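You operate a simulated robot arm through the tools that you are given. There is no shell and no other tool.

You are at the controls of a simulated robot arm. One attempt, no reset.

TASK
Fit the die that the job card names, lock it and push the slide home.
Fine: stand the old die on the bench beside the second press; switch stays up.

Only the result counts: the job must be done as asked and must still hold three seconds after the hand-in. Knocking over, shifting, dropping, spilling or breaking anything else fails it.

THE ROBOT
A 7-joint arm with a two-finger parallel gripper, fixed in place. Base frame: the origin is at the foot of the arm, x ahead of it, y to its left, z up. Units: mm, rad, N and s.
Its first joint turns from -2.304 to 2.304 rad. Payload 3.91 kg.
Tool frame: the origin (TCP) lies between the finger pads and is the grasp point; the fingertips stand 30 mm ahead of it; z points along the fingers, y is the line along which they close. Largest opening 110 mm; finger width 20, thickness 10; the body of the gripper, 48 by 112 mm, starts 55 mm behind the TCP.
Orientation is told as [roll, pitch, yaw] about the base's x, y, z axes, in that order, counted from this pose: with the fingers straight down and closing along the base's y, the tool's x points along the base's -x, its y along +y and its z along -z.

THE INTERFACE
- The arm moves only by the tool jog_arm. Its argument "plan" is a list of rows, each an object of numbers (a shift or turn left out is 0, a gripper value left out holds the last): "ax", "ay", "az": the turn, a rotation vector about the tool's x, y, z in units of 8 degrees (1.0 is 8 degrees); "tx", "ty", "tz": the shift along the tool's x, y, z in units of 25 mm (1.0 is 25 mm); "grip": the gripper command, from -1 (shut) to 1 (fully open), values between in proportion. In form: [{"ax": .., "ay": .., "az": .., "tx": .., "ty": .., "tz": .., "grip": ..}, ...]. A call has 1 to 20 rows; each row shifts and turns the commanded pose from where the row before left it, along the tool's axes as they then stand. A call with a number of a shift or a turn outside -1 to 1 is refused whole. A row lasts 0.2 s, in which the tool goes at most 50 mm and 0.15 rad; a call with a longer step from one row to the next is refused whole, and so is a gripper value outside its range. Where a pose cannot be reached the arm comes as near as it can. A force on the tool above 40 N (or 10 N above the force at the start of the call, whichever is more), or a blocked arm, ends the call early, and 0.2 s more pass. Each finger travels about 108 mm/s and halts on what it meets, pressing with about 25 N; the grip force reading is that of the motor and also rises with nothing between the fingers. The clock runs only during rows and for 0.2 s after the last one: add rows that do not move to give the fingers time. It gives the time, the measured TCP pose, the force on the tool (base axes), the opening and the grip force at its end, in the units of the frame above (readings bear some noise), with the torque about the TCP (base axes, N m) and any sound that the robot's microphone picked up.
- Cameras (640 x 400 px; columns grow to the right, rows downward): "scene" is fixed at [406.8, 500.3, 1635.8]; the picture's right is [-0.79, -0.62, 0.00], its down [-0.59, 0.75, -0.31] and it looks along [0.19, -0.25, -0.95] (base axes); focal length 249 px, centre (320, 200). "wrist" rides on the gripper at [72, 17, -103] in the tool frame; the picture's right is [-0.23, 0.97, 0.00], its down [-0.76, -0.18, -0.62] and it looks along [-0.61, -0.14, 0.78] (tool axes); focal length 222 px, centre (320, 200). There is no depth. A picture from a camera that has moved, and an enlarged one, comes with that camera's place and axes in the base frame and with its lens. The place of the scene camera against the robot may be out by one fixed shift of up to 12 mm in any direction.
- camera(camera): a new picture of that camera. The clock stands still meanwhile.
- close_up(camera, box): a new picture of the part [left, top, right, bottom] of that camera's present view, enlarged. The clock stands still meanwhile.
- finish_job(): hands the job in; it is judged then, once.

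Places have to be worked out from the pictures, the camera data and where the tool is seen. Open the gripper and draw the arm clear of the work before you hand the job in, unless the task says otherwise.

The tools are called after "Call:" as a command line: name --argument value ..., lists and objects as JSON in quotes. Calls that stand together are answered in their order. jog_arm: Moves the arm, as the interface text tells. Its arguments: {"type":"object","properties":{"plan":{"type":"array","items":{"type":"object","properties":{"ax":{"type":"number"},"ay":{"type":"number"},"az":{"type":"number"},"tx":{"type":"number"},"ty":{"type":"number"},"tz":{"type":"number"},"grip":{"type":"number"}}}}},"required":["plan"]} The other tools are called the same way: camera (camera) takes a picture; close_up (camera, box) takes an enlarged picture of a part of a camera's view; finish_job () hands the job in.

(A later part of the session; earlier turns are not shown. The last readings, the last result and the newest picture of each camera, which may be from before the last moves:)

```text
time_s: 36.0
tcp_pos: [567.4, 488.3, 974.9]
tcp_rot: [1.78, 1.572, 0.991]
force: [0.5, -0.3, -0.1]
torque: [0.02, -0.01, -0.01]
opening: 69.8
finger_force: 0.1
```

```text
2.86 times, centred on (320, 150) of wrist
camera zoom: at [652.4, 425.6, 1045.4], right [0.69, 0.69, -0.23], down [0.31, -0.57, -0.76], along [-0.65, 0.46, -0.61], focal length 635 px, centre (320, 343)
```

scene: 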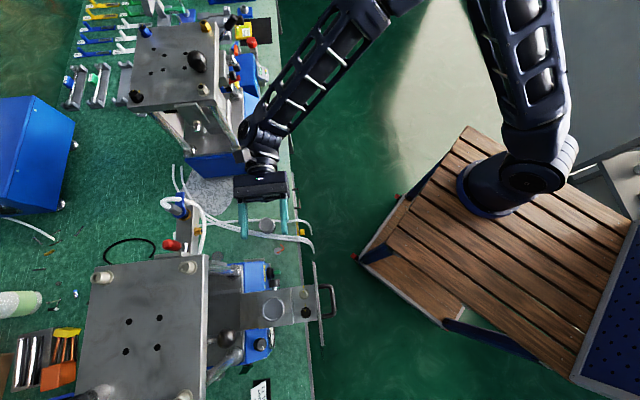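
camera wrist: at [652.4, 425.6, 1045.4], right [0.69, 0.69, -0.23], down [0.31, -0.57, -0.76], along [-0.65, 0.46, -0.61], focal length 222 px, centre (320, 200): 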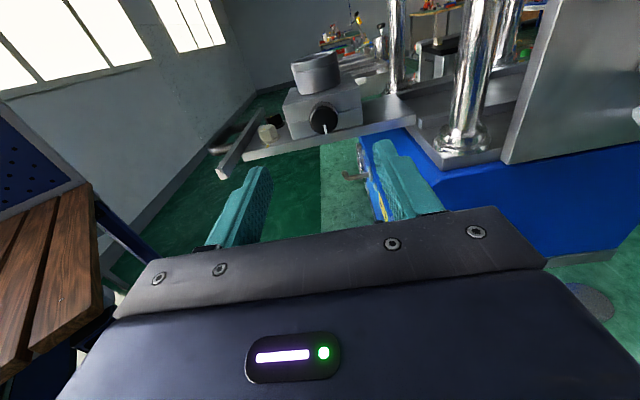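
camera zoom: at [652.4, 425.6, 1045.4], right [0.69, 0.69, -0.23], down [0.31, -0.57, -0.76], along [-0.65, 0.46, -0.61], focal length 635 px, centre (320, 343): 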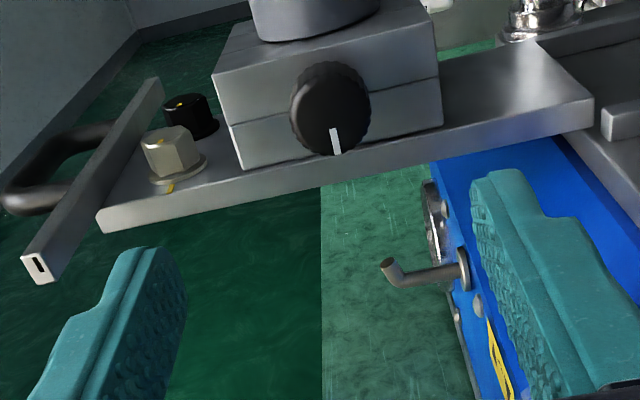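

Clear view: the pointer is at 6 o'clock. The knob face centre triangulates to about (494, 569, 974), i.e. 109 mm ahead and 4 mm to the right of the tool axis. I advance so the tips overlap the knob by about 15 mm.

Call:
jog_arm --plan '[{"ty": 0.176, "tz": 0.8}, {"tz": 0.8}, {"tz": 0.8}, {"tz": 0.8}, {"tz": 0.5}, {}]'

Call:
camera --camera "wrist"

Call:
close_up --camera "wrist" --box '[230, 110, 410, 230]'

Call:
close_up --camera "scene" --box '[200, 220, 330, 350]'

```text
time_s: 37.4
tcp_pos: [506.7, 556.4, 975.0]
tcp_rot: [0.205, 1.571, -0.584]
force: [0.9, -0.1, -0.5]
torque: [0.01, -0.03, 0.06]
opening: 70.0
finger_force: 0.0
```

```text
taken
camera wrist: at [590.5, 493.9, 1045.4], right [0.69, 0.69, -0.23], down [0.31, -0.57, -0.76], along [-0.65, 0.46, -0.61], focal length 222 px, centre (320, 200)
```

wrist: 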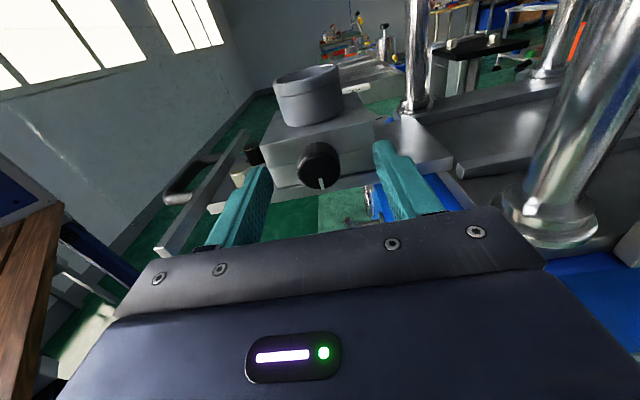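

```text
3.33 times, centred on (320, 170) of wrist
camera zoom: at [590.5, 493.9, 1045.4], right [0.69, 0.69, -0.23], down [0.31, -0.57, -0.76], along [-0.65, 0.46, -0.61], focal length 740 px, centre (320, 300)
```

zoom: 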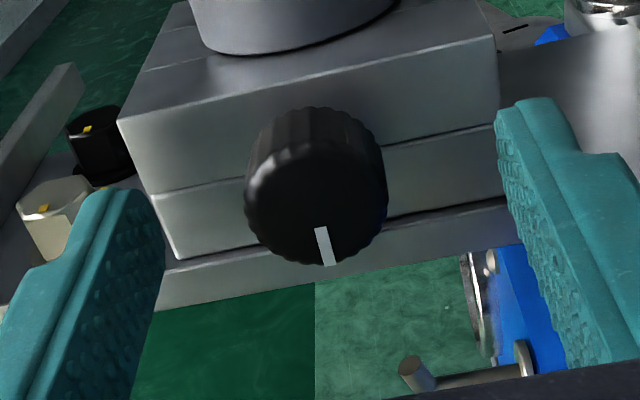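

```text
3.08 times, centred on (265, 285) of scene
camera zoom: at [406.8, 500.3, 1635.8], right [-0.79, -0.62, 0.0], down [-0.59, 0.75, -0.31], along [0.19, -0.25, -0.95], focal length 766 px, centre (489, -62)
```

zoom: 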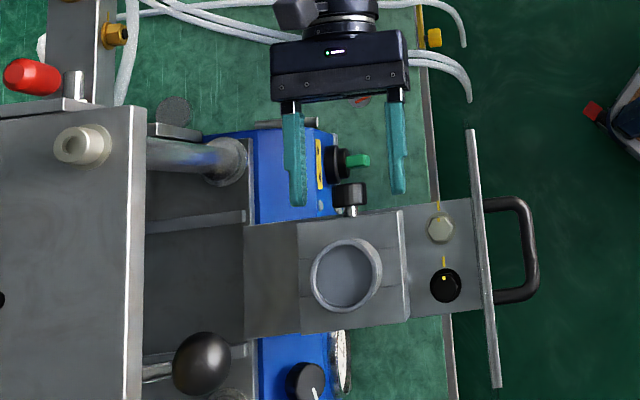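

The knob is centred between the fingers. I close on it.

Call:
jog_arm --plan '[{"grip": -1}, {}, {}, {}]'

Call:
close_up --camera "wrist" --box '[230, 110, 410, 230]'

```text
time_s: 38.4
tcp_pos: [505.3, 555.4, 973.5]
tcp_rot: [-0.999, 1.57, -1.787]
force: [0.1, 1.1, -0.2]
torque: [-0.07, -0.03, 0.32]
opening: 27.5
finger_force: 45.6
```

```text
3.33 times, centred on (320, 170) of wrist
camera zoom: at [590.5, 494.0, 1045.4], right [0.69, 0.69, -0.23], down [0.31, -0.57, -0.76], along [-0.65, 0.46, -0.61], focal length 740 px, centre (320, 300)
```

zoom: 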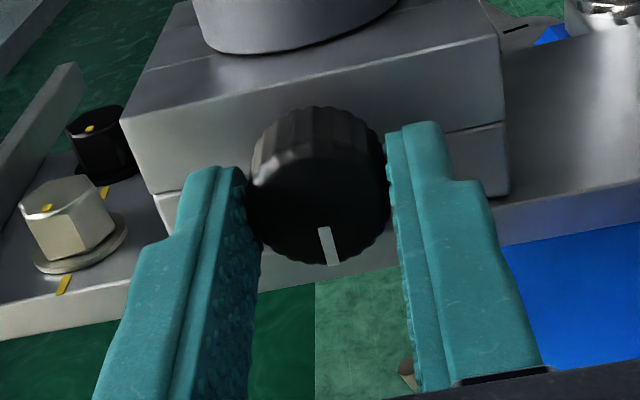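

Gripped at 27.5 mm. I try turning the knob anticlockwise (as faced) by 16° and watch the torque.

Call:
jog_arm --plan '[{"az": -0.5}, {"az": -0.5}, {"az": -0.5}, {"az": -0.5}, {}]'

Call:
close_up --camera "wrist" --box '[230, 110, 410, 230]'

```text
time_s: 39.6
tcp_pos: [505.2, 555.4, 974.6]
tcp_rot: [1.571, 1.29, 0.782]
force: [-1.6, 2.0, 4.3]
torque: [-0.04, 0.01, 0.38]
opening: 27.3
finger_force: 44.8
```

```text
3.33 times, centred on (320, 170) of wrist
camera zoom: at [575.7, 479.3, 1047.3], right [0.71, 0.7, 0.05], down [0.47, -0.41, -0.78], along [-0.53, 0.58, -0.62], focal length 740 px, centre (320, 300)
```

zoom: 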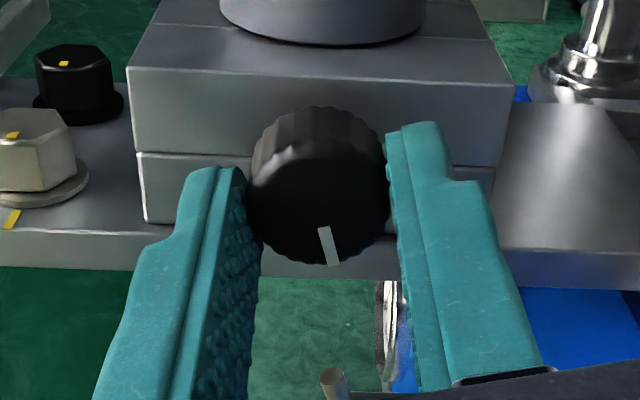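

The knob turns freely with the gripper. I continue anticlockwise.

Call:
jog_arm --plan '[{"az": -0.8}, {"az": -0.8}, {"az": -0.8}, {"az": -0.8}, {"az": -0.8}, {}]'

Call:
camera --camera "wrist"

Call:
close_up --camera "wrist" --box '[230, 110, 410, 230]'

```text
time_s: 41.0
tcp_pos: [506.6, 557.0, 975.4]
tcp_rot: [1.572, 0.731, 0.782]
force: [-2.3, 1.7, 8.1]
torque: [0.12, 0.12, 0.5]
opening: 27.7
finger_force: 45.1
```

```text
taken
camera wrist: at [548.4, 452.1, 1034.1], right [0.58, 0.58, 0.57], down [0.76, -0.13, -0.64], along [-0.3, 0.81, -0.51], focal length 222 px, centre (320, 200)
```

wrist: 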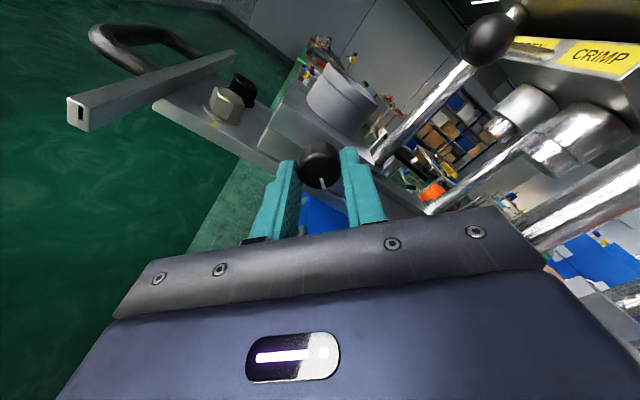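

```text
3.33 times, centred on (320, 170) of wrist
camera zoom: at [548.4, 452.1, 1034.1], right [0.58, 0.58, 0.57], down [0.76, -0.13, -0.64], along [-0.3, 0.81, -0.51], focal length 740 px, centre (320, 300)
```

zoom: 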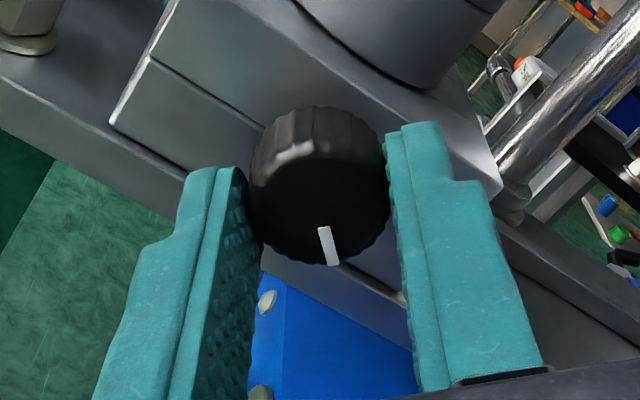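

Call:
jog_arm --plan '[{"az": -0.8}, {"az": -0.8}, {"az": -0.8}, {"az": -0.8}, {"az": -0.8}, {"az": -0.8}, {"az": -0.45}, {}]'

Call:
camera --camera "wrist"

Call:
close_up --camera "wrist" --box '[230, 110, 410, 230]'

```text
time_s: 42.8
tcp_pos: [506.4, 555.4, 975.2]
tcp_rot: [1.57, -0.002, 0.783]
force: [0.4, 1.3, 16.9]
torque: [0.07, 0.15, -0.26]
opening: 27.5
finger_force: 44.8
```

```text
taken
camera wrist: at [527.1, 430.9, 990.1], right [0.16, 0.16, 0.97], down [0.98, 0.09, -0.18], along [-0.12, 0.98, -0.14], focal length 222 px, centre (320, 200)
```

wrist: 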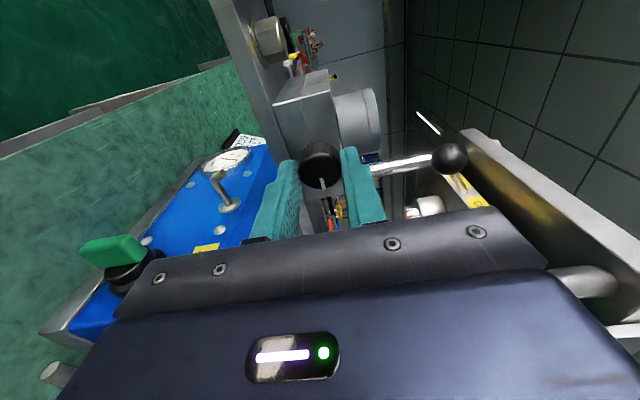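

```text
3.33 times, centred on (320, 170) of wrist
camera zoom: at [527.1, 430.9, 990.1], right [0.16, 0.16, 0.97], down [0.98, 0.09, -0.18], along [-0.12, 0.98, -0.14], focal length 740 px, centre (320, 300)
```

zoom: 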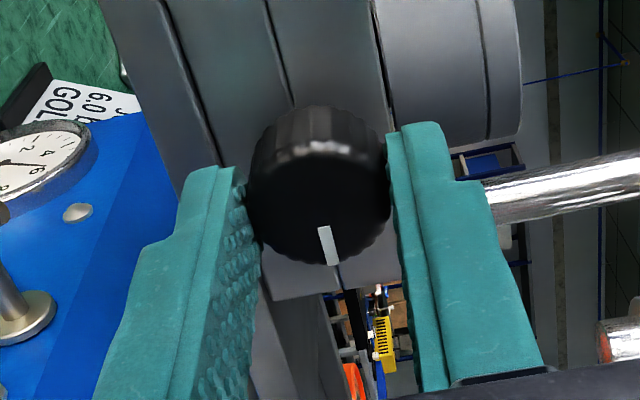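

The pointer has gone from 6 to 3 o'clock without resistance. I correct a slight height load and turn a little further to feel for a stop.

Call:
jog_arm --plan '[{"ty": 0.05}, {"az": -0.5}, {"az": -0.5}, {"az": -0.5}, {"az": -0.5}, {}]'

Call:
close_up --camera "wrist" --box '[230, 110, 410, 230]'

```text
time_s: 44.2
tcp_pos: [505.9, 556.2, 975.8]
tcp_rot: [1.57, -0.278, 0.782]
force: [-2.4, 0.4, -3.9]
torque: [0.08, 0.09, 0.38]
opening: 27.5
finger_force: 45.0
```

```text
3.33 times, centred on (320, 170) of wrist
camera zoom: at [526.0, 429.7, 969.6], right [-0.04, -0.04, 1.0], down [0.99, 0.11, 0.04], along [-0.11, 0.99, 0.03], focal length 740 px, centre (320, 300)
```

zoom: 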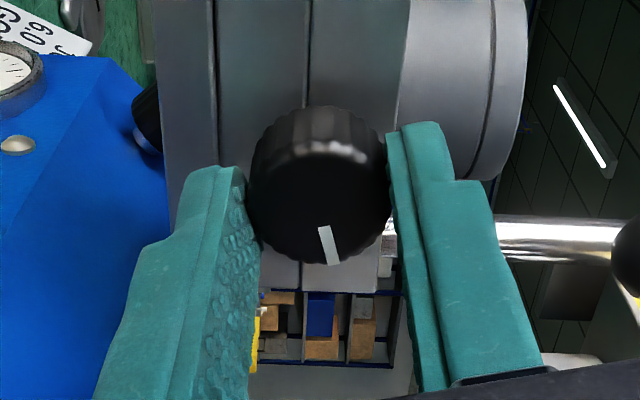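

No stop yet at about 106°. I continue to turn.

Call:
jog_arm --plan '[{"az": -0.8}, {"az": -0.8}, {"az": -0.8}, {"az": -0.8}, {"az": -0.8}, {}]'

Call:
close_up --camera "wrist" --box '[230, 110, 410, 230]'

```text
time_s: 45.6
tcp_pos: [506.6, 555.6, 975.3]
tcp_rot: [1.572, -0.84, 0.782]
force: [-1.4, 0.5, -6.1]
torque: [0.19, 0.26, 0.07]
opening: 27.5
finger_force: 44.9
```

```text
3.33 times, centred on (320, 170) of wrist
camera zoom: at [535.6, 439.2, 931.0], right [-0.41, -0.4, 0.82], down [0.89, 0.01, 0.45], along [-0.19, 0.92, 0.36], focal length 740 px, centre (320, 300)
```

zoom: 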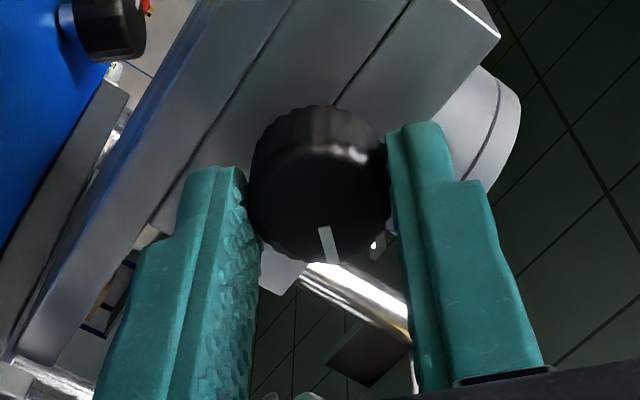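

Call:
jog_arm --plan '[{"az": -0.8}, {"az": -0.8}, {"az": -0.8}, {"az": -0.8}, {"az": -0.8}, {"az": -0.8}, {"az": -0.45}, {}]'

Call:
camera --camera "wrist"

Call:
camera --camera "scene"

```text
time_s: 47.4
tcp_pos: [506.0, 555.4, 975.9]
tcp_rot: [-1.388, -1.57, -2.54]
force: [-2.7, 1.4, -8.6]
torque: [-0.16, -0.15, 0.46]
opening: 27.7
finger_force: 45.2
```

```text
taken
camera wrist: at [566.9, 470.2, 901.4], right [-0.69, -0.69, 0.23], down [0.56, -0.32, 0.76], along [-0.45, 0.65, 0.61], focal length 222 px, centre (320, 200)
```

wrist: 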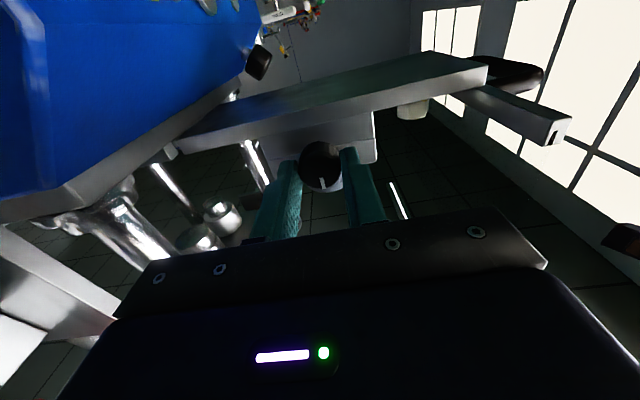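

```text
taken
```

scene: 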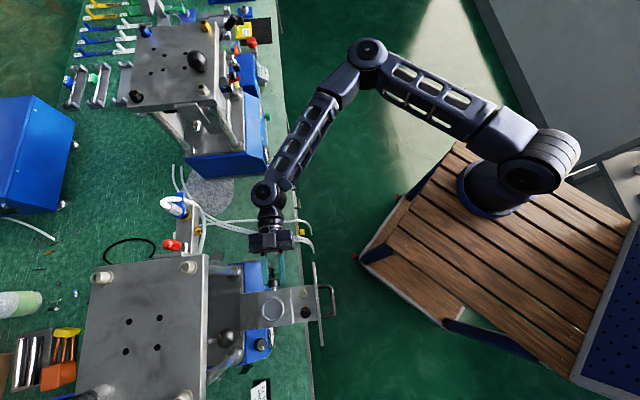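

No stop at 180° either. Before letting go, I check whether the knob can also be pulled outward by a gentle few mm.

Call:
jog_arm --plan '[{"tz": -0.08}, {"tz": -0.08}, {}]'

Call:
close_up --camera "wrist" --box '[230, 110, 410, 230]'

Call:
close_up --camera "scene" --box '[240, 260, 320, 330]'

```text
time_s: 48.2
tcp_pos: [506.7, 554.0, 976.1]
tcp_rot: [-0.238, -1.57, 2.593]
force: [-27.4, 26.1, -1.7]
torque: [0.01, -0.01, 0.3]
opening: 27.9
finger_force: 45.2
```

```text
3.33 times, centred on (320, 170) of wrist
camera zoom: at [568.1, 468.1, 901.7], right [-0.69, -0.69, 0.23], down [0.57, -0.32, 0.76], along [-0.45, 0.65, 0.61], focal length 740 px, centre (320, 300)
```

zoom: 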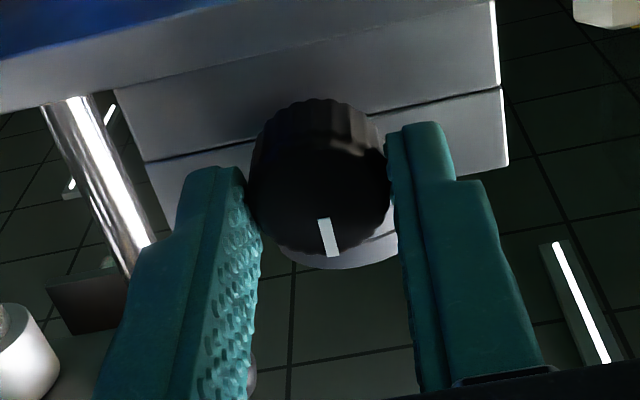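

```text
5.71 times, centred on (280, 295) of scene
camera zoom: at [406.8, 500.3, 1635.8], right [-0.79, -0.62, 0.0], down [-0.59, 0.75, -0.31], along [0.19, -0.25, -0.95], focal length 1422 px, centre (549, -343)
```

zoom: 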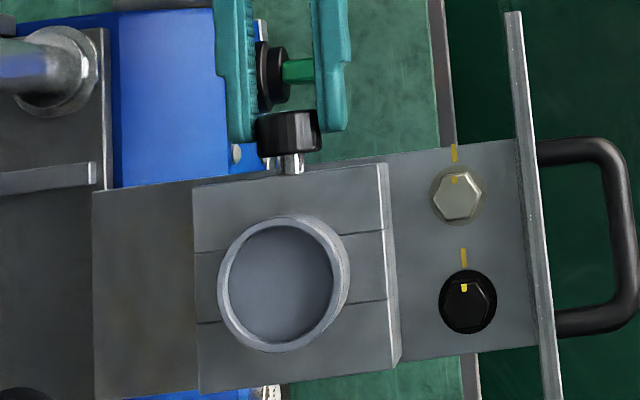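

Axially it is held firm (38 N, tips slipped a little), so it is a turn-only knob. I release, back away, and go re-test the die.

Call:
jog_arm --plan '[{"tz": 0.12}, {"grip": 0.0}, {}, {"tz": -1}, {"tz": -1}, {"tz": -1}, {"tz": -1}, {}]'

Call:
camera --camera "wrist"

Call:
close_up --camera "scene" --box '[240, 260, 320, 330]'

```text
time_s: 50.0
tcp_pos: [576.5, 484.4, 975.5]
tcp_rot: [1.679, -1.571, 0.674]
force: [-0.1, -0.4, 0.1]
torque: [0.01, -0.04, 0.0]
opening: 55.0
finger_force: 0.0
```

```text
taken
camera wrist: at [637.9, 398.2, 901.4], right [-0.69, -0.69, 0.23], down [0.57, -0.32, 0.76], along [-0.45, 0.65, 0.61], focal length 222 px, centre (320, 200)
```

wrist: 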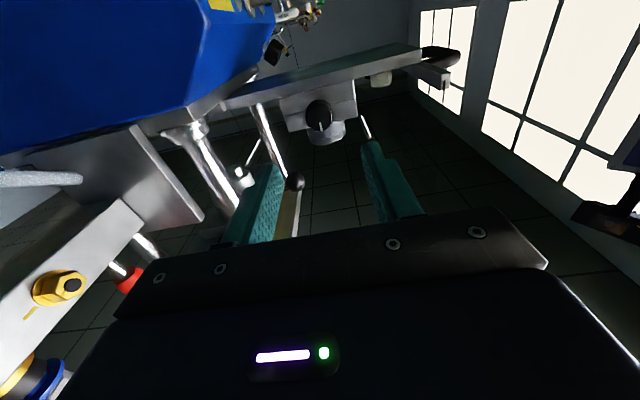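

```text
5.71 times, centred on (280, 295) of scene
camera zoom: at [406.8, 500.3, 1635.8], right [-0.79, -0.62, 0.0], down [-0.59, 0.75, -0.31], along [0.19, -0.25, -0.95], focal length 1422 px, centre (549, -343)
```

zoom: 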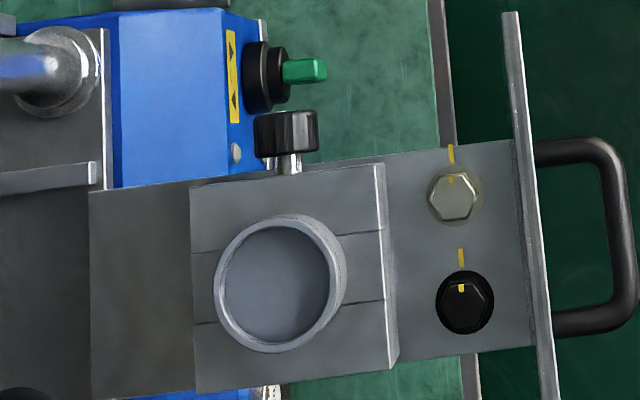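

The pointer is now up. I rotate back to vertical tool, and return above the old die.

Call:
jog_arm --plan '[{"az": 1}, {"az": 1}, {"az": 1}, {"az": 1}, {"az": 1}, {"az": 1}, {"az": 1}, {"az": 1}, {"az": 1}, {"az": 1}, {"az": 1}, {"az": 0.25}, {"ty": 1}, {"ty": 1}, {"ty": 1}, {"ty": 1}, {"ty": 1}, {"ty": 1}, {}]'

Call:
jog_arm --plan '[{"ax": 1}, {"ax": 1}, {"ax": 1}, {"ax": 1}, {"ax": 1}, {"ax": 1}, {"ax": 1}, {"ax": 1}, {"ax": 1}, {"ax": 1}, {"ax": 1}, {"ax": 0.25}, {"grip": 0.27}]'

```text
time_s: 54.0
tcp_pos: [576.5, 485.7, 1126.8]
tcp_rot: [1.571, 0.001, 0.782]
force: [-0.3, -0.6, 0.8]
torque: [0.01, 0.03, -0.05]
opening: 54.7
finger_force: 0.0
```

```text
time_s: 56.8
tcp_pos: [577.7, 484.9, 1125.3]
tcp_rot: [0.0, 0.0, 0.782]
force: [0.3, 0.2, 0.6]
torque: [-0.03, 0.0, 0.01]
opening: 70.0
finger_force: 0.1
```

Call:
jog_arm --plan '[{"tx": 0.025, "ty": 0.917}, {"tx": 0.025, "ty": 0.917}, {"tx": 0.025, "ty": 0.917}, {"tx": 0.025, "ty": 0.917}, {"tx": 0.025, "ty": 0.917}, {"tx": 0.025, "ty": 0.917}, {"tx": 0.025, "ty": 0.917}, {"tx": 0.025, "ty": 0.917}, {}, {"tz": 0.8}, {"tz": 0.8}, {"tz": 0.8}, {"tz": 0.8}, {"tz": 0.8}, {}]'

Call:
close_up --camera "wrist" --box '[240, 80, 400, 220]'

```text
time_s: 60.0
tcp_pos: [444.3, 611.5, 1024.9]
tcp_rot: [-0.002, 0.0, 0.781]
force: [-0.9, 0.0, 0.4]
torque: [-0.02, 0.0, 0.03]
opening: 69.8
finger_force: 0.1
```

```text
2.86 times, centred on (320, 150) of wrist
camera zoom: at [381.0, 571.4, 1127.2], right [-0.52, 0.85, 0.0], down [0.67, 0.41, 0.62], along [0.53, 0.33, -0.78], focal length 635 px, centre (320, 343)
```

zoom: 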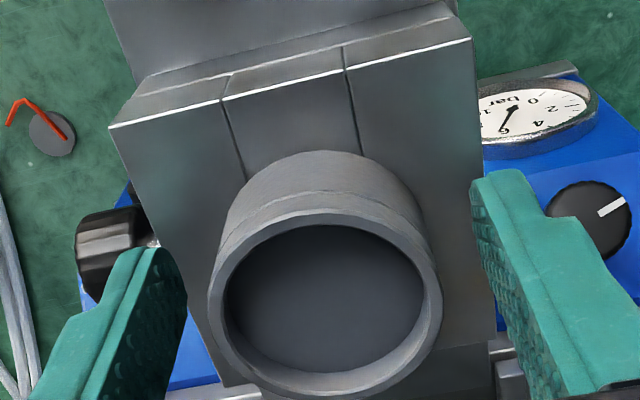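

The slide crept about 3 mm inward from the knob work; I follow with the TCP, close, and lift gently.

Call:
jog_arm --plan '[{"tx": -0.12}, {"grip": -1}, {}, {}, {}]'

Call:
jog_arm --plan '[{"tz": -0.1}, {"tz": -0.1}, {"tz": -0.1}, {"tz": -0.1}, {}]'

Call:
close_up --camera "wrist" --box '[240, 80, 400, 220]'

```text
time_s: 61.2
tcp_pos: [446.3, 613.9, 1024.9]
tcp_rot: [0.0, 0.0, 0.781]
force: [-1.4, 0.4, -0.2]
torque: [0.04, 0.09, 0.04]
opening: 53.5
finger_force: 24.9
```

```text
time_s: 62.4
tcp_pos: [445.2, 613.4, 1035.8]
tcp_rot: [0.0, 0.0, 0.782]
force: [-0.8, 0.1, -4.5]
torque: [0.0, 0.02, -0.01]
opening: 53.4
finger_force: 24.6
```

```text
2.86 times, centred on (320, 150) of wrist
camera zoom: at [383.2, 573.5, 1136.8], right [-0.53, 0.85, 0.0], down [0.67, 0.41, 0.62], along [0.53, 0.33, -0.78], focal length 635 px, centre (320, 343)
```

zoom: 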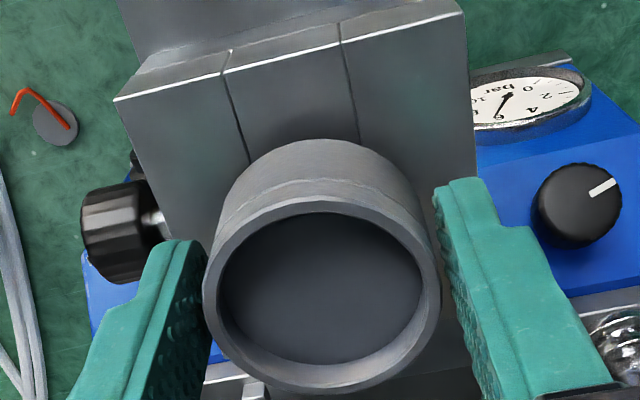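

The die now lifts free, with a 4.5 N weight, so pointer up is unlocked and pointer down is locked. I lift it out and move it laterally toward the second press.

Call:
jog_arm --plan '[{"tz": -0.6}, {"tz": -0.8}, {"tz": -0.8}, {"tz": -0.8}, {"tz": -0.8}, {"tz": -0.4}, {"ty": -0.9}, {"ty": -0.9}, {"ty": -0.9}, {"ty": -0.9}, {"ty": -0.9}, {"ty": -0.9}, {"ty": -0.9}, {"ty": -0.9}, {"ty": -0.9}, {"ty": -0.9}, {}]'

Call:
camera --camera "scene"

Call:
close_up --camera "scene" --box '[200, 150, 330, 350]'

Call:
camera --camera "wrist"

```text
time_s: 66.0
tcp_pos: [607.1, 454.6, 1140.4]
tcp_rot: [0.001, 0.001, 0.783]
force: [-0.4, -1.1, -4.4]
torque: [0.01, -0.01, 0.02]
opening: 53.6
finger_force: 25.4
```

```text
taken
```

scene: 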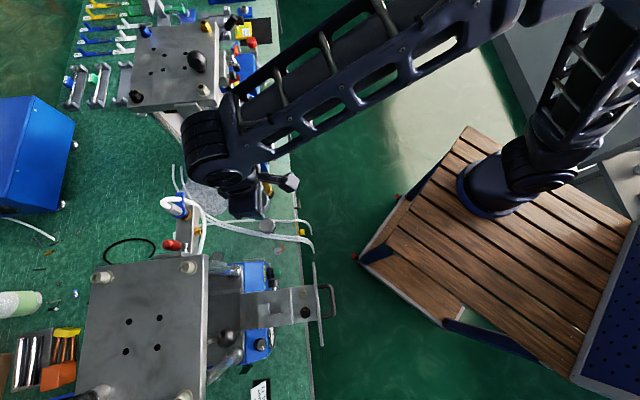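

```text
2.00 times, centred on (265, 250) of scene
camera zoom: at [406.8, 500.3, 1635.8], right [-0.79, -0.62, 0.0], down [-0.59, 0.75, -0.31], along [0.19, -0.25, -0.95], focal length 498 px, centre (430, 100)
```

zoom: 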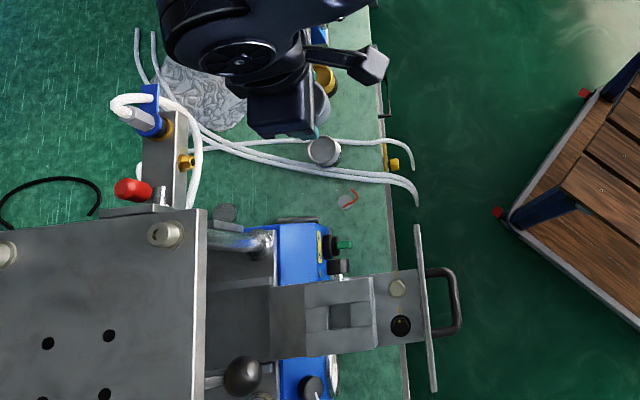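

```text
taken
camera wrist: at [542.4, 413.6, 1241.9], right [-0.53, 0.85, 0.0], down [0.67, 0.41, 0.62], along [0.53, 0.33, -0.78], focal length 222 px, centre (320, 200)
```

wrist: 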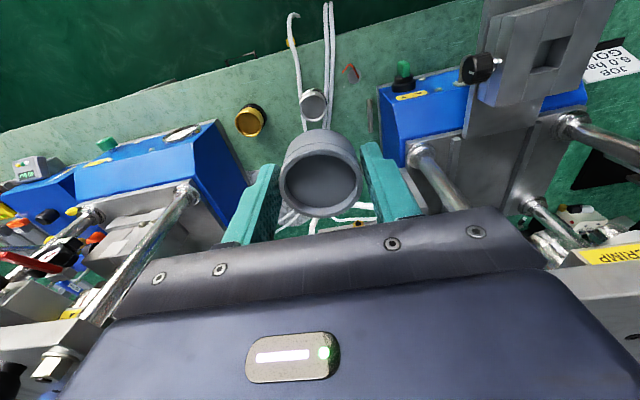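

Now the empty pocket is visible; it looks rectangular. I zoom in to see its shape and the die's underside.

Call:
close_up --camera "scene" --box '[245, 275, 315, 330]'

Call:
close_up --camera "wrist" --box '[450, 20, 610, 140]'

Call:
close_up --camera "scene" --box '[230, 170, 300, 240]'

Call:
close_up --camera "wrist" --box '[200, 60, 380, 220]'

```text
7.27 times, centred on (280, 302) of scene
camera zoom: at [406.8, 500.3, 1635.8], right [-0.79, -0.62, 0.0], down [-0.59, 0.75, -0.31], along [0.19, -0.25, -0.95], focal length 1810 px, centre (611, -546)
```

zoom: 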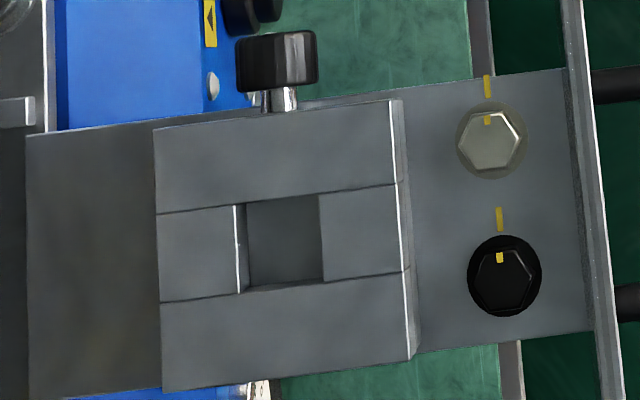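

```text
3.33 times, centred on (530, 80) of wrist
camera zoom: at [542.4, 413.6, 1241.9], right [-0.53, 0.85, 0.0], down [0.67, 0.41, 0.62], along [0.53, 0.33, -0.78], focal length 740 px, centre (-380, 600)
```

zoom: 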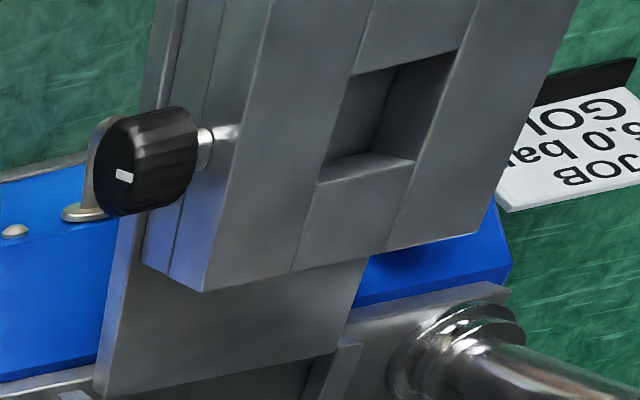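

```text
5.71 times, centred on (265, 205) of scene
camera zoom: at [406.8, 500.3, 1635.8], right [-0.79, -0.62, 0.0], down [-0.59, 0.75, -0.31], along [0.19, -0.25, -0.95], focal length 1422 px, centre (634, 171)
```

zoom: 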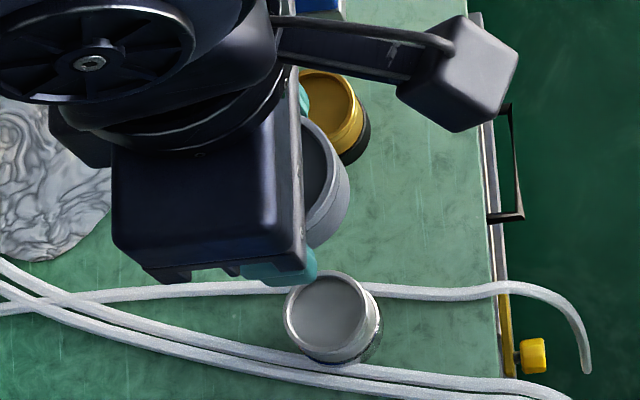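

```text
2.50 times, centred on (290, 140) of wrist
camera zoom: at [542.4, 413.6, 1241.9], right [-0.53, 0.85, 0.0], down [0.67, 0.41, 0.62], along [0.53, 0.33, -0.78], focal length 555 px, centre (395, 350)
```

zoom: 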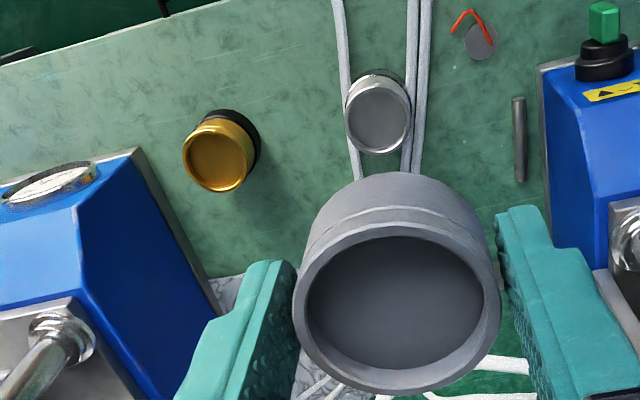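

The pocket is square, so the dies have a square shank below the round head; the die's length below is unknown, so I'll lower carefully. Moving over the free spot at about (790, 437) and down to z ≈ 880.

Call:
jog_arm --plan '[{"tx": -0.783, "ty": -0.943}, {"tx": -0.783, "ty": -0.943}, {"tx": -0.783, "ty": -0.943}, {"tx": -0.783, "ty": -0.943}, {"tx": -0.783, "ty": -0.943}, {"tx": -0.783, "ty": -0.943}, {}]'

Call:
camera --camera "wrist"

Call:
camera --camera "scene"

```text
time_s: 67.6
tcp_pos: [789.1, 436.1, 1141.2]
tcp_rot: [0.001, -0.001, 0.781]
force: [-0.2, -0.9, -3.8]
torque: [0.0, -0.03, -0.01]
opening: 53.6
finger_force: 25.3
```

```text
taken
camera wrist: at [725.7, 395.9, 1242.7], right [-0.53, 0.85, 0.0], down [0.67, 0.41, 0.62], along [0.53, 0.33, -0.78], focal length 222 px, centre (320, 200)
```

wrist: 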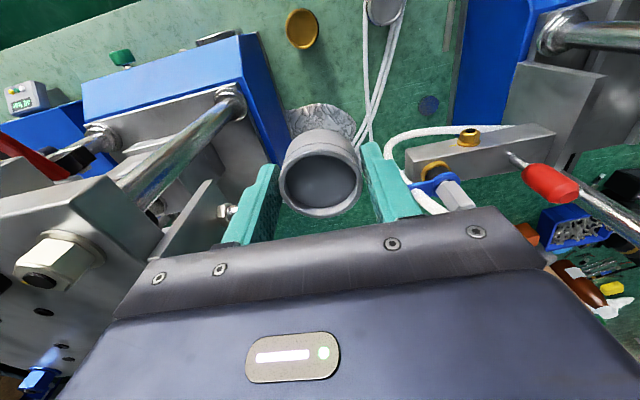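

```text
taken
```

scene: 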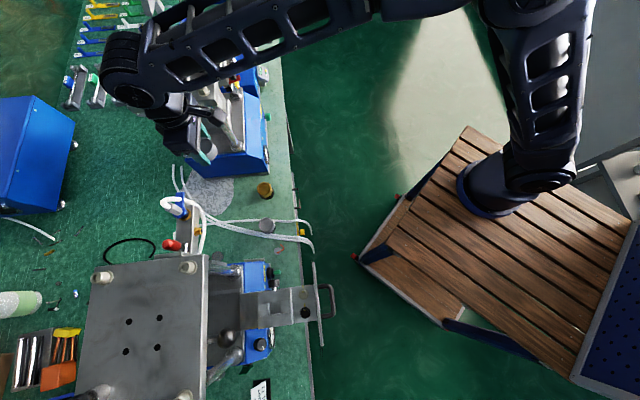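

Clear of the second press's plate. I shift about 20 mm nearer to the second press and lower to z ≈ 880.

Call:
jog_arm --plan '[{"tx": 0.17, "ty": -0.79}, {"tz": 0.95}, {"tz": 0.95}, {"tz": 0.95}, {"tz": 0.95}, {"tz": 0.95}, {"tz": 0.95}, {"tz": 0.95}, {"tz": 0.95}, {"tz": 0.95}, {"tz": 0.95}, {"tz": 0.95}, {}]'

Call:
camera --camera "wrist"

Call:
camera --camera "scene"

```text
time_s: 68.7
tcp_pos: [802.8, 420.8, 1069.1]
tcp_rot: [-0.006, -0.018, 0.784]
force: [1.5, 3.8, 12.9]
torque: [-0.4, -0.55, 0.09]
opening: 53.4
finger_force: 24.9
stopped in row 5: the force on the tool passed its limit at 66 N (the readings are from after the stop); the commanded pose is now the measured one
```

```text
taken
camera wrist: at [737.2, 379.4, 1168.8], right [-0.52, 0.85, 0.0], down [0.66, 0.4, 0.64], along [0.54, 0.33, -0.77], focal length 222 px, centre (320, 200)
```

wrist: 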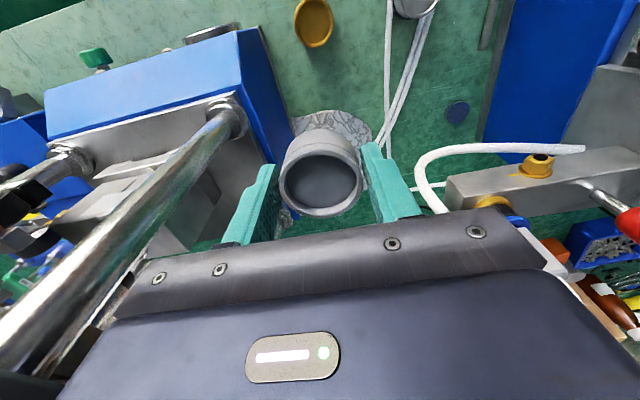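

```text
taken
```

scene: 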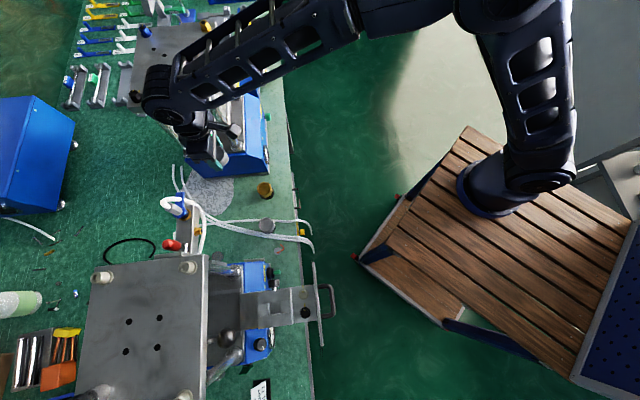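

Contact: part of the wrist touched the second press's top plate. I back straight up and away.

Call:
jog_arm --plan '[{"tz": -0.4}, {"tz": -0.8}, {"tz": -0.8}, {"tz": -0.8}, {"tz": -0.4}, {}]'

Call:
camera --camera "wrist"

Call:
camera --camera "scene"

```text
time_s: 70.1
tcp_pos: [800.3, 418.2, 1146.2]
tcp_rot: [-0.003, -0.013, 0.782]
force: [1.0, 0.6, -3.4]
torque: [-0.03, -0.01, -0.02]
opening: 53.6
finger_force: 24.7
```

```text
taken
camera wrist: at [735.8, 378.8, 1247.2], right [-0.52, 0.85, 0.0], down [0.66, 0.41, 0.63], along [0.54, 0.33, -0.77], focal length 222 px, centre (320, 200)
```

wrist: 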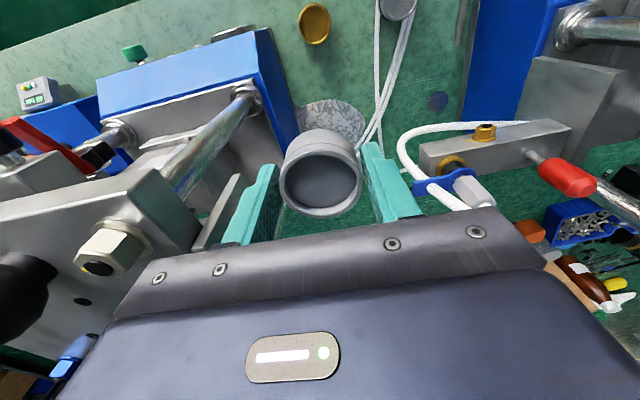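

```text
taken
```

scene: 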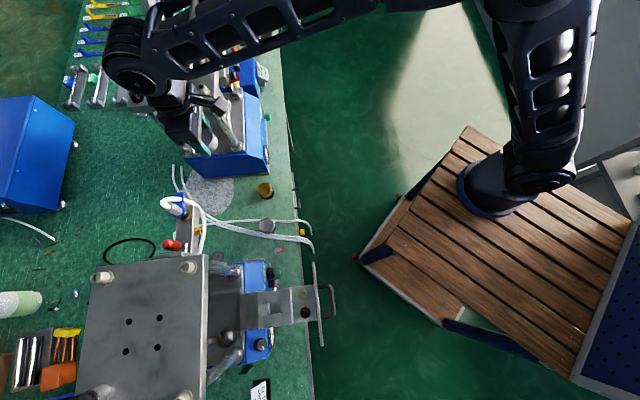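

I look at what stands out from the second press toward the gripper before choosing a clear spot.

Call:
close_up --camera "scene" --box '[100, 80, 290, 230]'

Call:
close_up --camera "wrist" --box '[60, 100, 300, 270]'

```text
2.67 times, centred on (195, 155) of scene
camera zoom: at [406.8, 500.3, 1635.8], right [-0.79, -0.62, 0.0], down [-0.59, 0.75, -0.31], along [0.19, -0.25, -0.95], focal length 664 px, centre (653, 320)
```

zoom: 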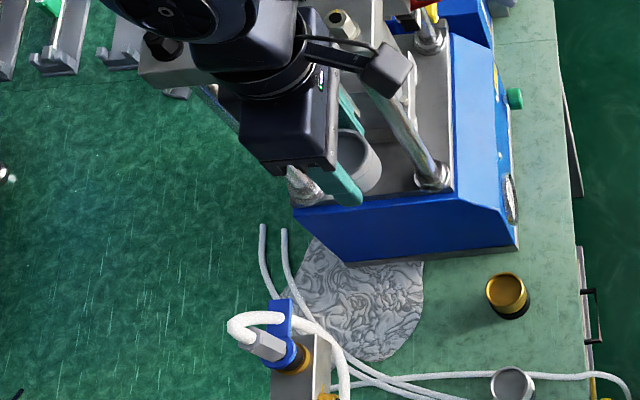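

```text
2.35 times, centred on (180, 185) of wrist
camera zoom: at [735.8, 378.8, 1247.2], right [-0.52, 0.85, 0.0], down [0.66, 0.41, 0.63], along [0.54, 0.33, -0.77], focal length 523 px, centre (649, 235)
```

zoom: 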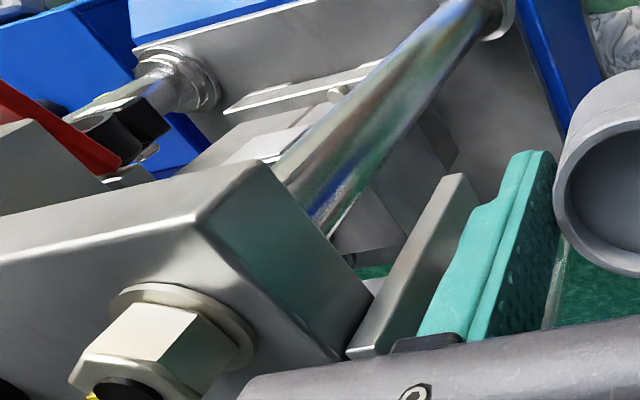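

A vertical side bracket on the second press sits right beside the hand there. I move about 39 mm away from it, to about (776, 449), straighten the slight tilt, and lower in stages.

Call:
jog_arm --plan '[{"tx": -0.09, "ty": 0.78, "ay": 0.093, "ax": -0.02}, {"tx": -0.09, "ty": 0.78}, {}]'

Call:
jog_arm --plan '[{"tz": 0.7}, {"tz": 0.7}, {"tz": 0.7}, {"tz": 0.7}, {"tz": 0.7}, {}]'

Call:
camera --camera "wrist"

```text
time_s: 70.9
tcp_pos: [777.4, 449.0, 1147.2]
tcp_rot: [0.0, 0.002, 0.782]
force: [-0.6, -0.7, -3.6]
torque: [0.0, 0.01, -0.05]
opening: 53.5
finger_force: 24.8
```

```text
time_s: 72.3
tcp_pos: [776.7, 449.2, 1057.7]
tcp_rot: [-0.002, 0.001, 0.781]
force: [0.3, 0.1, -3.2]
torque: [0.01, 0.01, 0.0]
opening: 53.5
finger_force: 24.8
```

```text
taken
camera wrist: at [713.2, 410.0, 1160.2], right [-0.52, 0.85, 0.0], down [0.67, 0.41, 0.62], along [0.53, 0.33, -0.78], focal length 222 px, centre (320, 200)
```

wrist: 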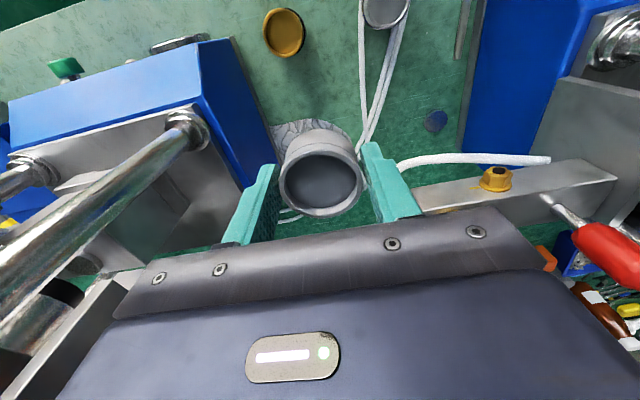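

Passing the bracket clear. I continue down.

Call:
jog_arm --plan '[{"tz": 0.8}, {"tz": 0.8}, {"tz": 0.8}, {"tz": 0.8}, {"tz": 0.8}, {"tz": 0.8}, {"tz": 0.8}, {"tz": 0.8}, {}]'

Call:
camera --camera "wrist"

Call:
close_up --camera "scene" --box '[160, 130, 300, 250]'

```text
time_s: 74.3
tcp_pos: [776.3, 450.7, 898.7]
tcp_rot: [-0.001, -0.001, 0.782]
force: [0.0, -0.1, -4.3]
torque: [-0.01, 0.04, -0.02]
opening: 53.5
finger_force: 25.3
```

```text
taken
camera wrist: at [713.5, 410.7, 1000.1], right [-0.52, 0.85, 0.0], down [0.67, 0.41, 0.62], along [0.53, 0.33, -0.78], focal length 222 px, centre (320, 200)
```

wrist: 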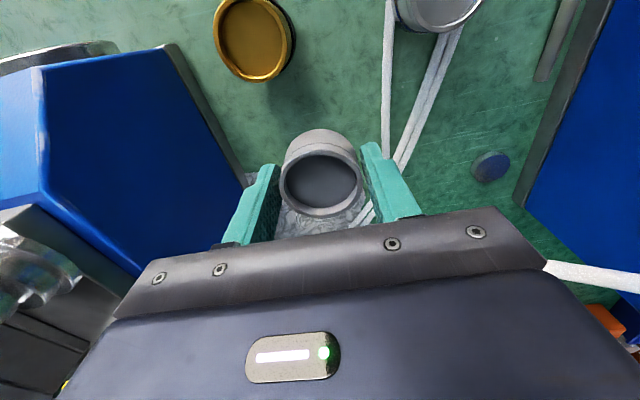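

```text
3.33 times, centred on (230, 190) of scene
camera zoom: at [406.8, 500.3, 1635.8], right [-0.79, -0.62, 0.0], down [-0.59, 0.75, -0.31], along [0.19, -0.25, -0.95], focal length 830 px, centre (620, 233)
```

zoom: 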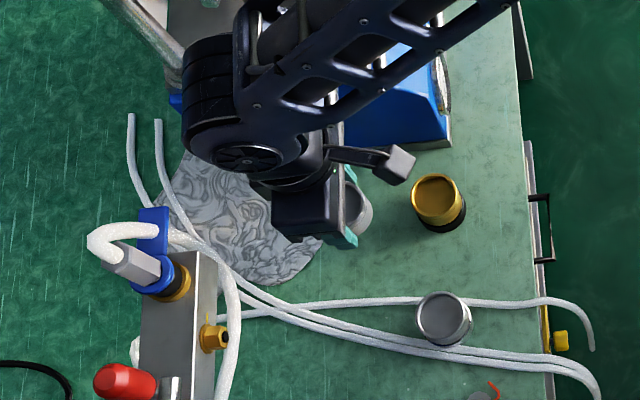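

Clear bench below. I lower in small steps watching the force for touch-down.

Call:
jog_arm --plan '[{"tz": 0.3}, {"tz": 0.3}, {"tz": 0.3}, {"tz": 0.3}, {}]'

Call:
close_up --camera "wrist" --box '[200, 20, 440, 220]'

Call:
close_up --camera "scene" --box '[215, 165, 285, 225]'

```text
time_s: 75.5
tcp_pos: [776.7, 450.4, 867.7]
tcp_rot: [-0.003, 0.0, 0.782]
force: [-0.2, -0.5, -2.9]
torque: [0.01, 0.05, 0.01]
opening: 53.7
finger_force: 25.0
```

```text
2.00 times, centred on (320, 120) of wrist
camera zoom: at [713.3, 410.1, 970.4], right [-0.52, 0.85, 0.0], down [0.67, 0.41, 0.62], along [0.53, 0.33, -0.78], focal length 444 px, centre (320, 360)
```

zoom: 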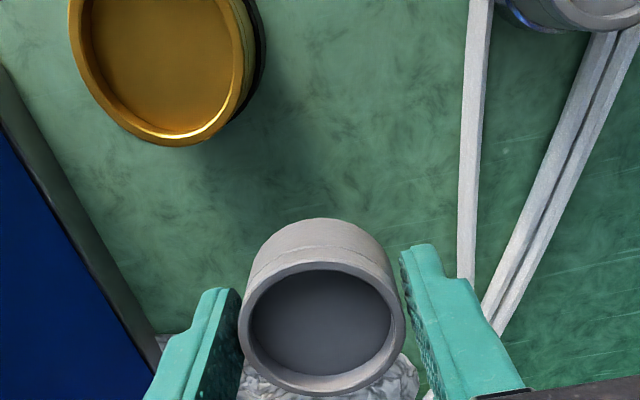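

```text
6.67 times, centred on (250, 195) of scene
camera zoom: at [406.8, 500.3, 1635.8], right [-0.79, -0.62, 0.0], down [-0.59, 0.75, -0.31], along [0.19, -0.25, -0.95], focal length 1659 px, centre (787, 233)
```

zoom: 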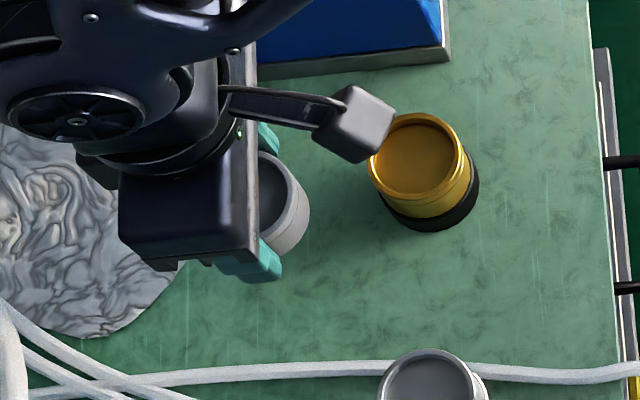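

Call:
jog_arm --plan '[{"tz": 0.15}, {"tz": 0.15}, {"tz": 0.15}, {"tz": 0.15}, {}]'

Call:
jog_arm --plan '[{"tz": 0.1}, {"tz": 0.1}, {"tz": 0.1}, {"tz": 0.1}, {}]'

```text
time_s: 76.7
tcp_pos: [776.8, 450.0, 853.5]
tcp_rot: [-0.002, 0.001, 0.782]
force: [-0.2, 0.4, -3.1]
torque: [-0.05, -0.01, -0.03]
opening: 53.6
finger_force: 25.0
```

```text
time_s: 77.9
tcp_pos: [776.2, 449.5, 843.4]
tcp_rot: [0.0, 0.002, 0.78]
force: [0.2, 0.2, -3.6]
torque: [-0.04, -0.01, -0.03]
opening: 53.7
finger_force: 24.5
```

Call:
jog_arm --plan '[{"tz": 0.1}, {"tz": 0.1}, {"tz": 0.1}, {}]'

Call:
jog_arm --plan '[{"tz": 0.08}, {"tz": 0.08}, {"tz": 0.08}, {}]'

Call:
close_up --camera "wrist" --box '[200, 20, 440, 220]'

```text
time_s: 78.9
tcp_pos: [777.4, 449.7, 835.5]
tcp_rot: [0.0, -0.001, 0.781]
force: [0.4, -0.1, -2.6]
torque: [-0.01, 0.01, 0.0]
opening: 53.6
finger_force: 25.1
```

```text
time_s: 79.9
tcp_pos: [776.9, 449.4, 831.2]
tcp_rot: [0.0, 0.0, 0.782]
force: [-0.5, -0.7, -4.3]
torque: [-0.03, 0.03, 0.01]
opening: 53.5
finger_force: 25.0
```

```text
2.00 times, centred on (320, 120) of wrist
camera zoom: at [713.1, 410.1, 931.9], right [-0.52, 0.85, 0.0], down [0.67, 0.41, 0.62], along [0.53, 0.33, -0.78], focal length 444 px, centre (320, 360)
```

zoom: 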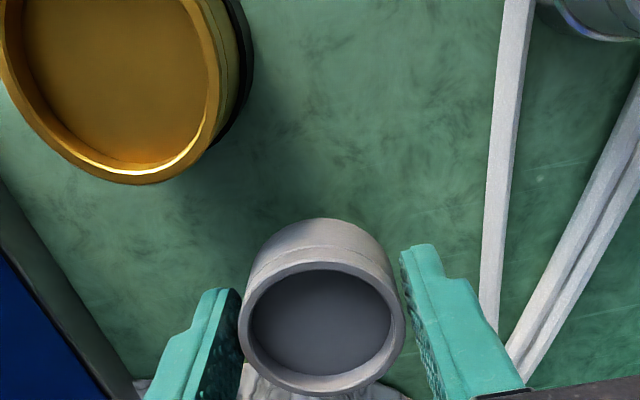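

Call:
jog_arm --plan '[{"tz": 0.1}, {"tz": 0.1}, {"tz": 0.1}, {}]'

Call:
jog_arm --plan '[{"tz": 0.08}, {"tz": 0.08}, {"tz": 0.08}, {}]'

Call:
close_up --camera "wrist" --box '[200, 20, 440, 220]'

```text
time_s: 80.9
tcp_pos: [777.0, 449.8, 821.9]
tcp_rot: [0.0, -0.001, 0.782]
force: [0.4, -0.8, -3.5]
torque: [0.0, 0.02, 0.01]
opening: 53.5
finger_force: 25.1
```

```text
time_s: 81.9
tcp_pos: [776.4, 450.9, 816.9]
tcp_rot: [0.001, 0.0, 0.782]
force: [-0.7, 0.0, -2.0]
torque: [-0.06, 0.05, 0.01]
opening: 53.4
finger_force: 24.7
```

```text
2.00 times, centred on (320, 120) of wrist
camera zoom: at [713.2, 410.1, 918.5], right [-0.52, 0.85, 0.0], down [0.67, 0.41, 0.62], along [0.53, 0.33, -0.78], focal length 444 px, centre (320, 360)
```

zoom: 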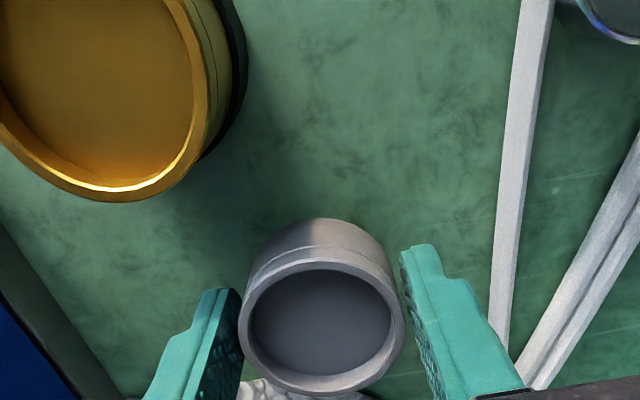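

Call:
jog_arm --plan '[{"tz": 0.1}, {"tz": 0.1}, {}]'

Call:
jog_arm --plan '[{"tz": 0.1}, {"tz": 0.1}, {}]'

Call:
close_up --camera "wrist" --box '[200, 20, 440, 220]'

```text
time_s: 82.7
tcp_pos: [776.3, 449.7, 813.4]
tcp_rot: [-0.002, -0.004, 0.781]
force: [7.1, 1.9, 20.3]
torque: [0.08, -0.2, 0.05]
opening: 53.2
finger_force: 25.6
```

```text
time_s: 83.5
tcp_pos: [776.2, 449.5, 807.0]
tcp_rot: [-0.003, -0.002, 0.782]
force: [2.3, -2.1, 20.6]
torque: [0.01, -0.09, -0.01]
opening: 53.4
finger_force: 24.7
```

```text
2.00 times, centred on (320, 120) of wrist
camera zoom: at [712.9, 410.0, 909.2], right [-0.52, 0.85, 0.0], down [0.66, 0.41, 0.62], along [0.53, 0.33, -0.78], focal length 444 px, centre (320, 360)
```

zoom: 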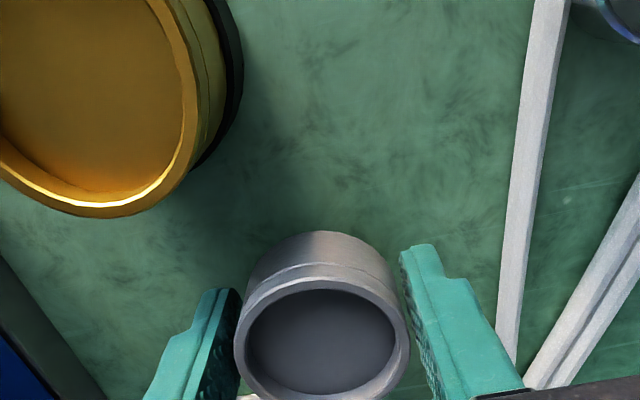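

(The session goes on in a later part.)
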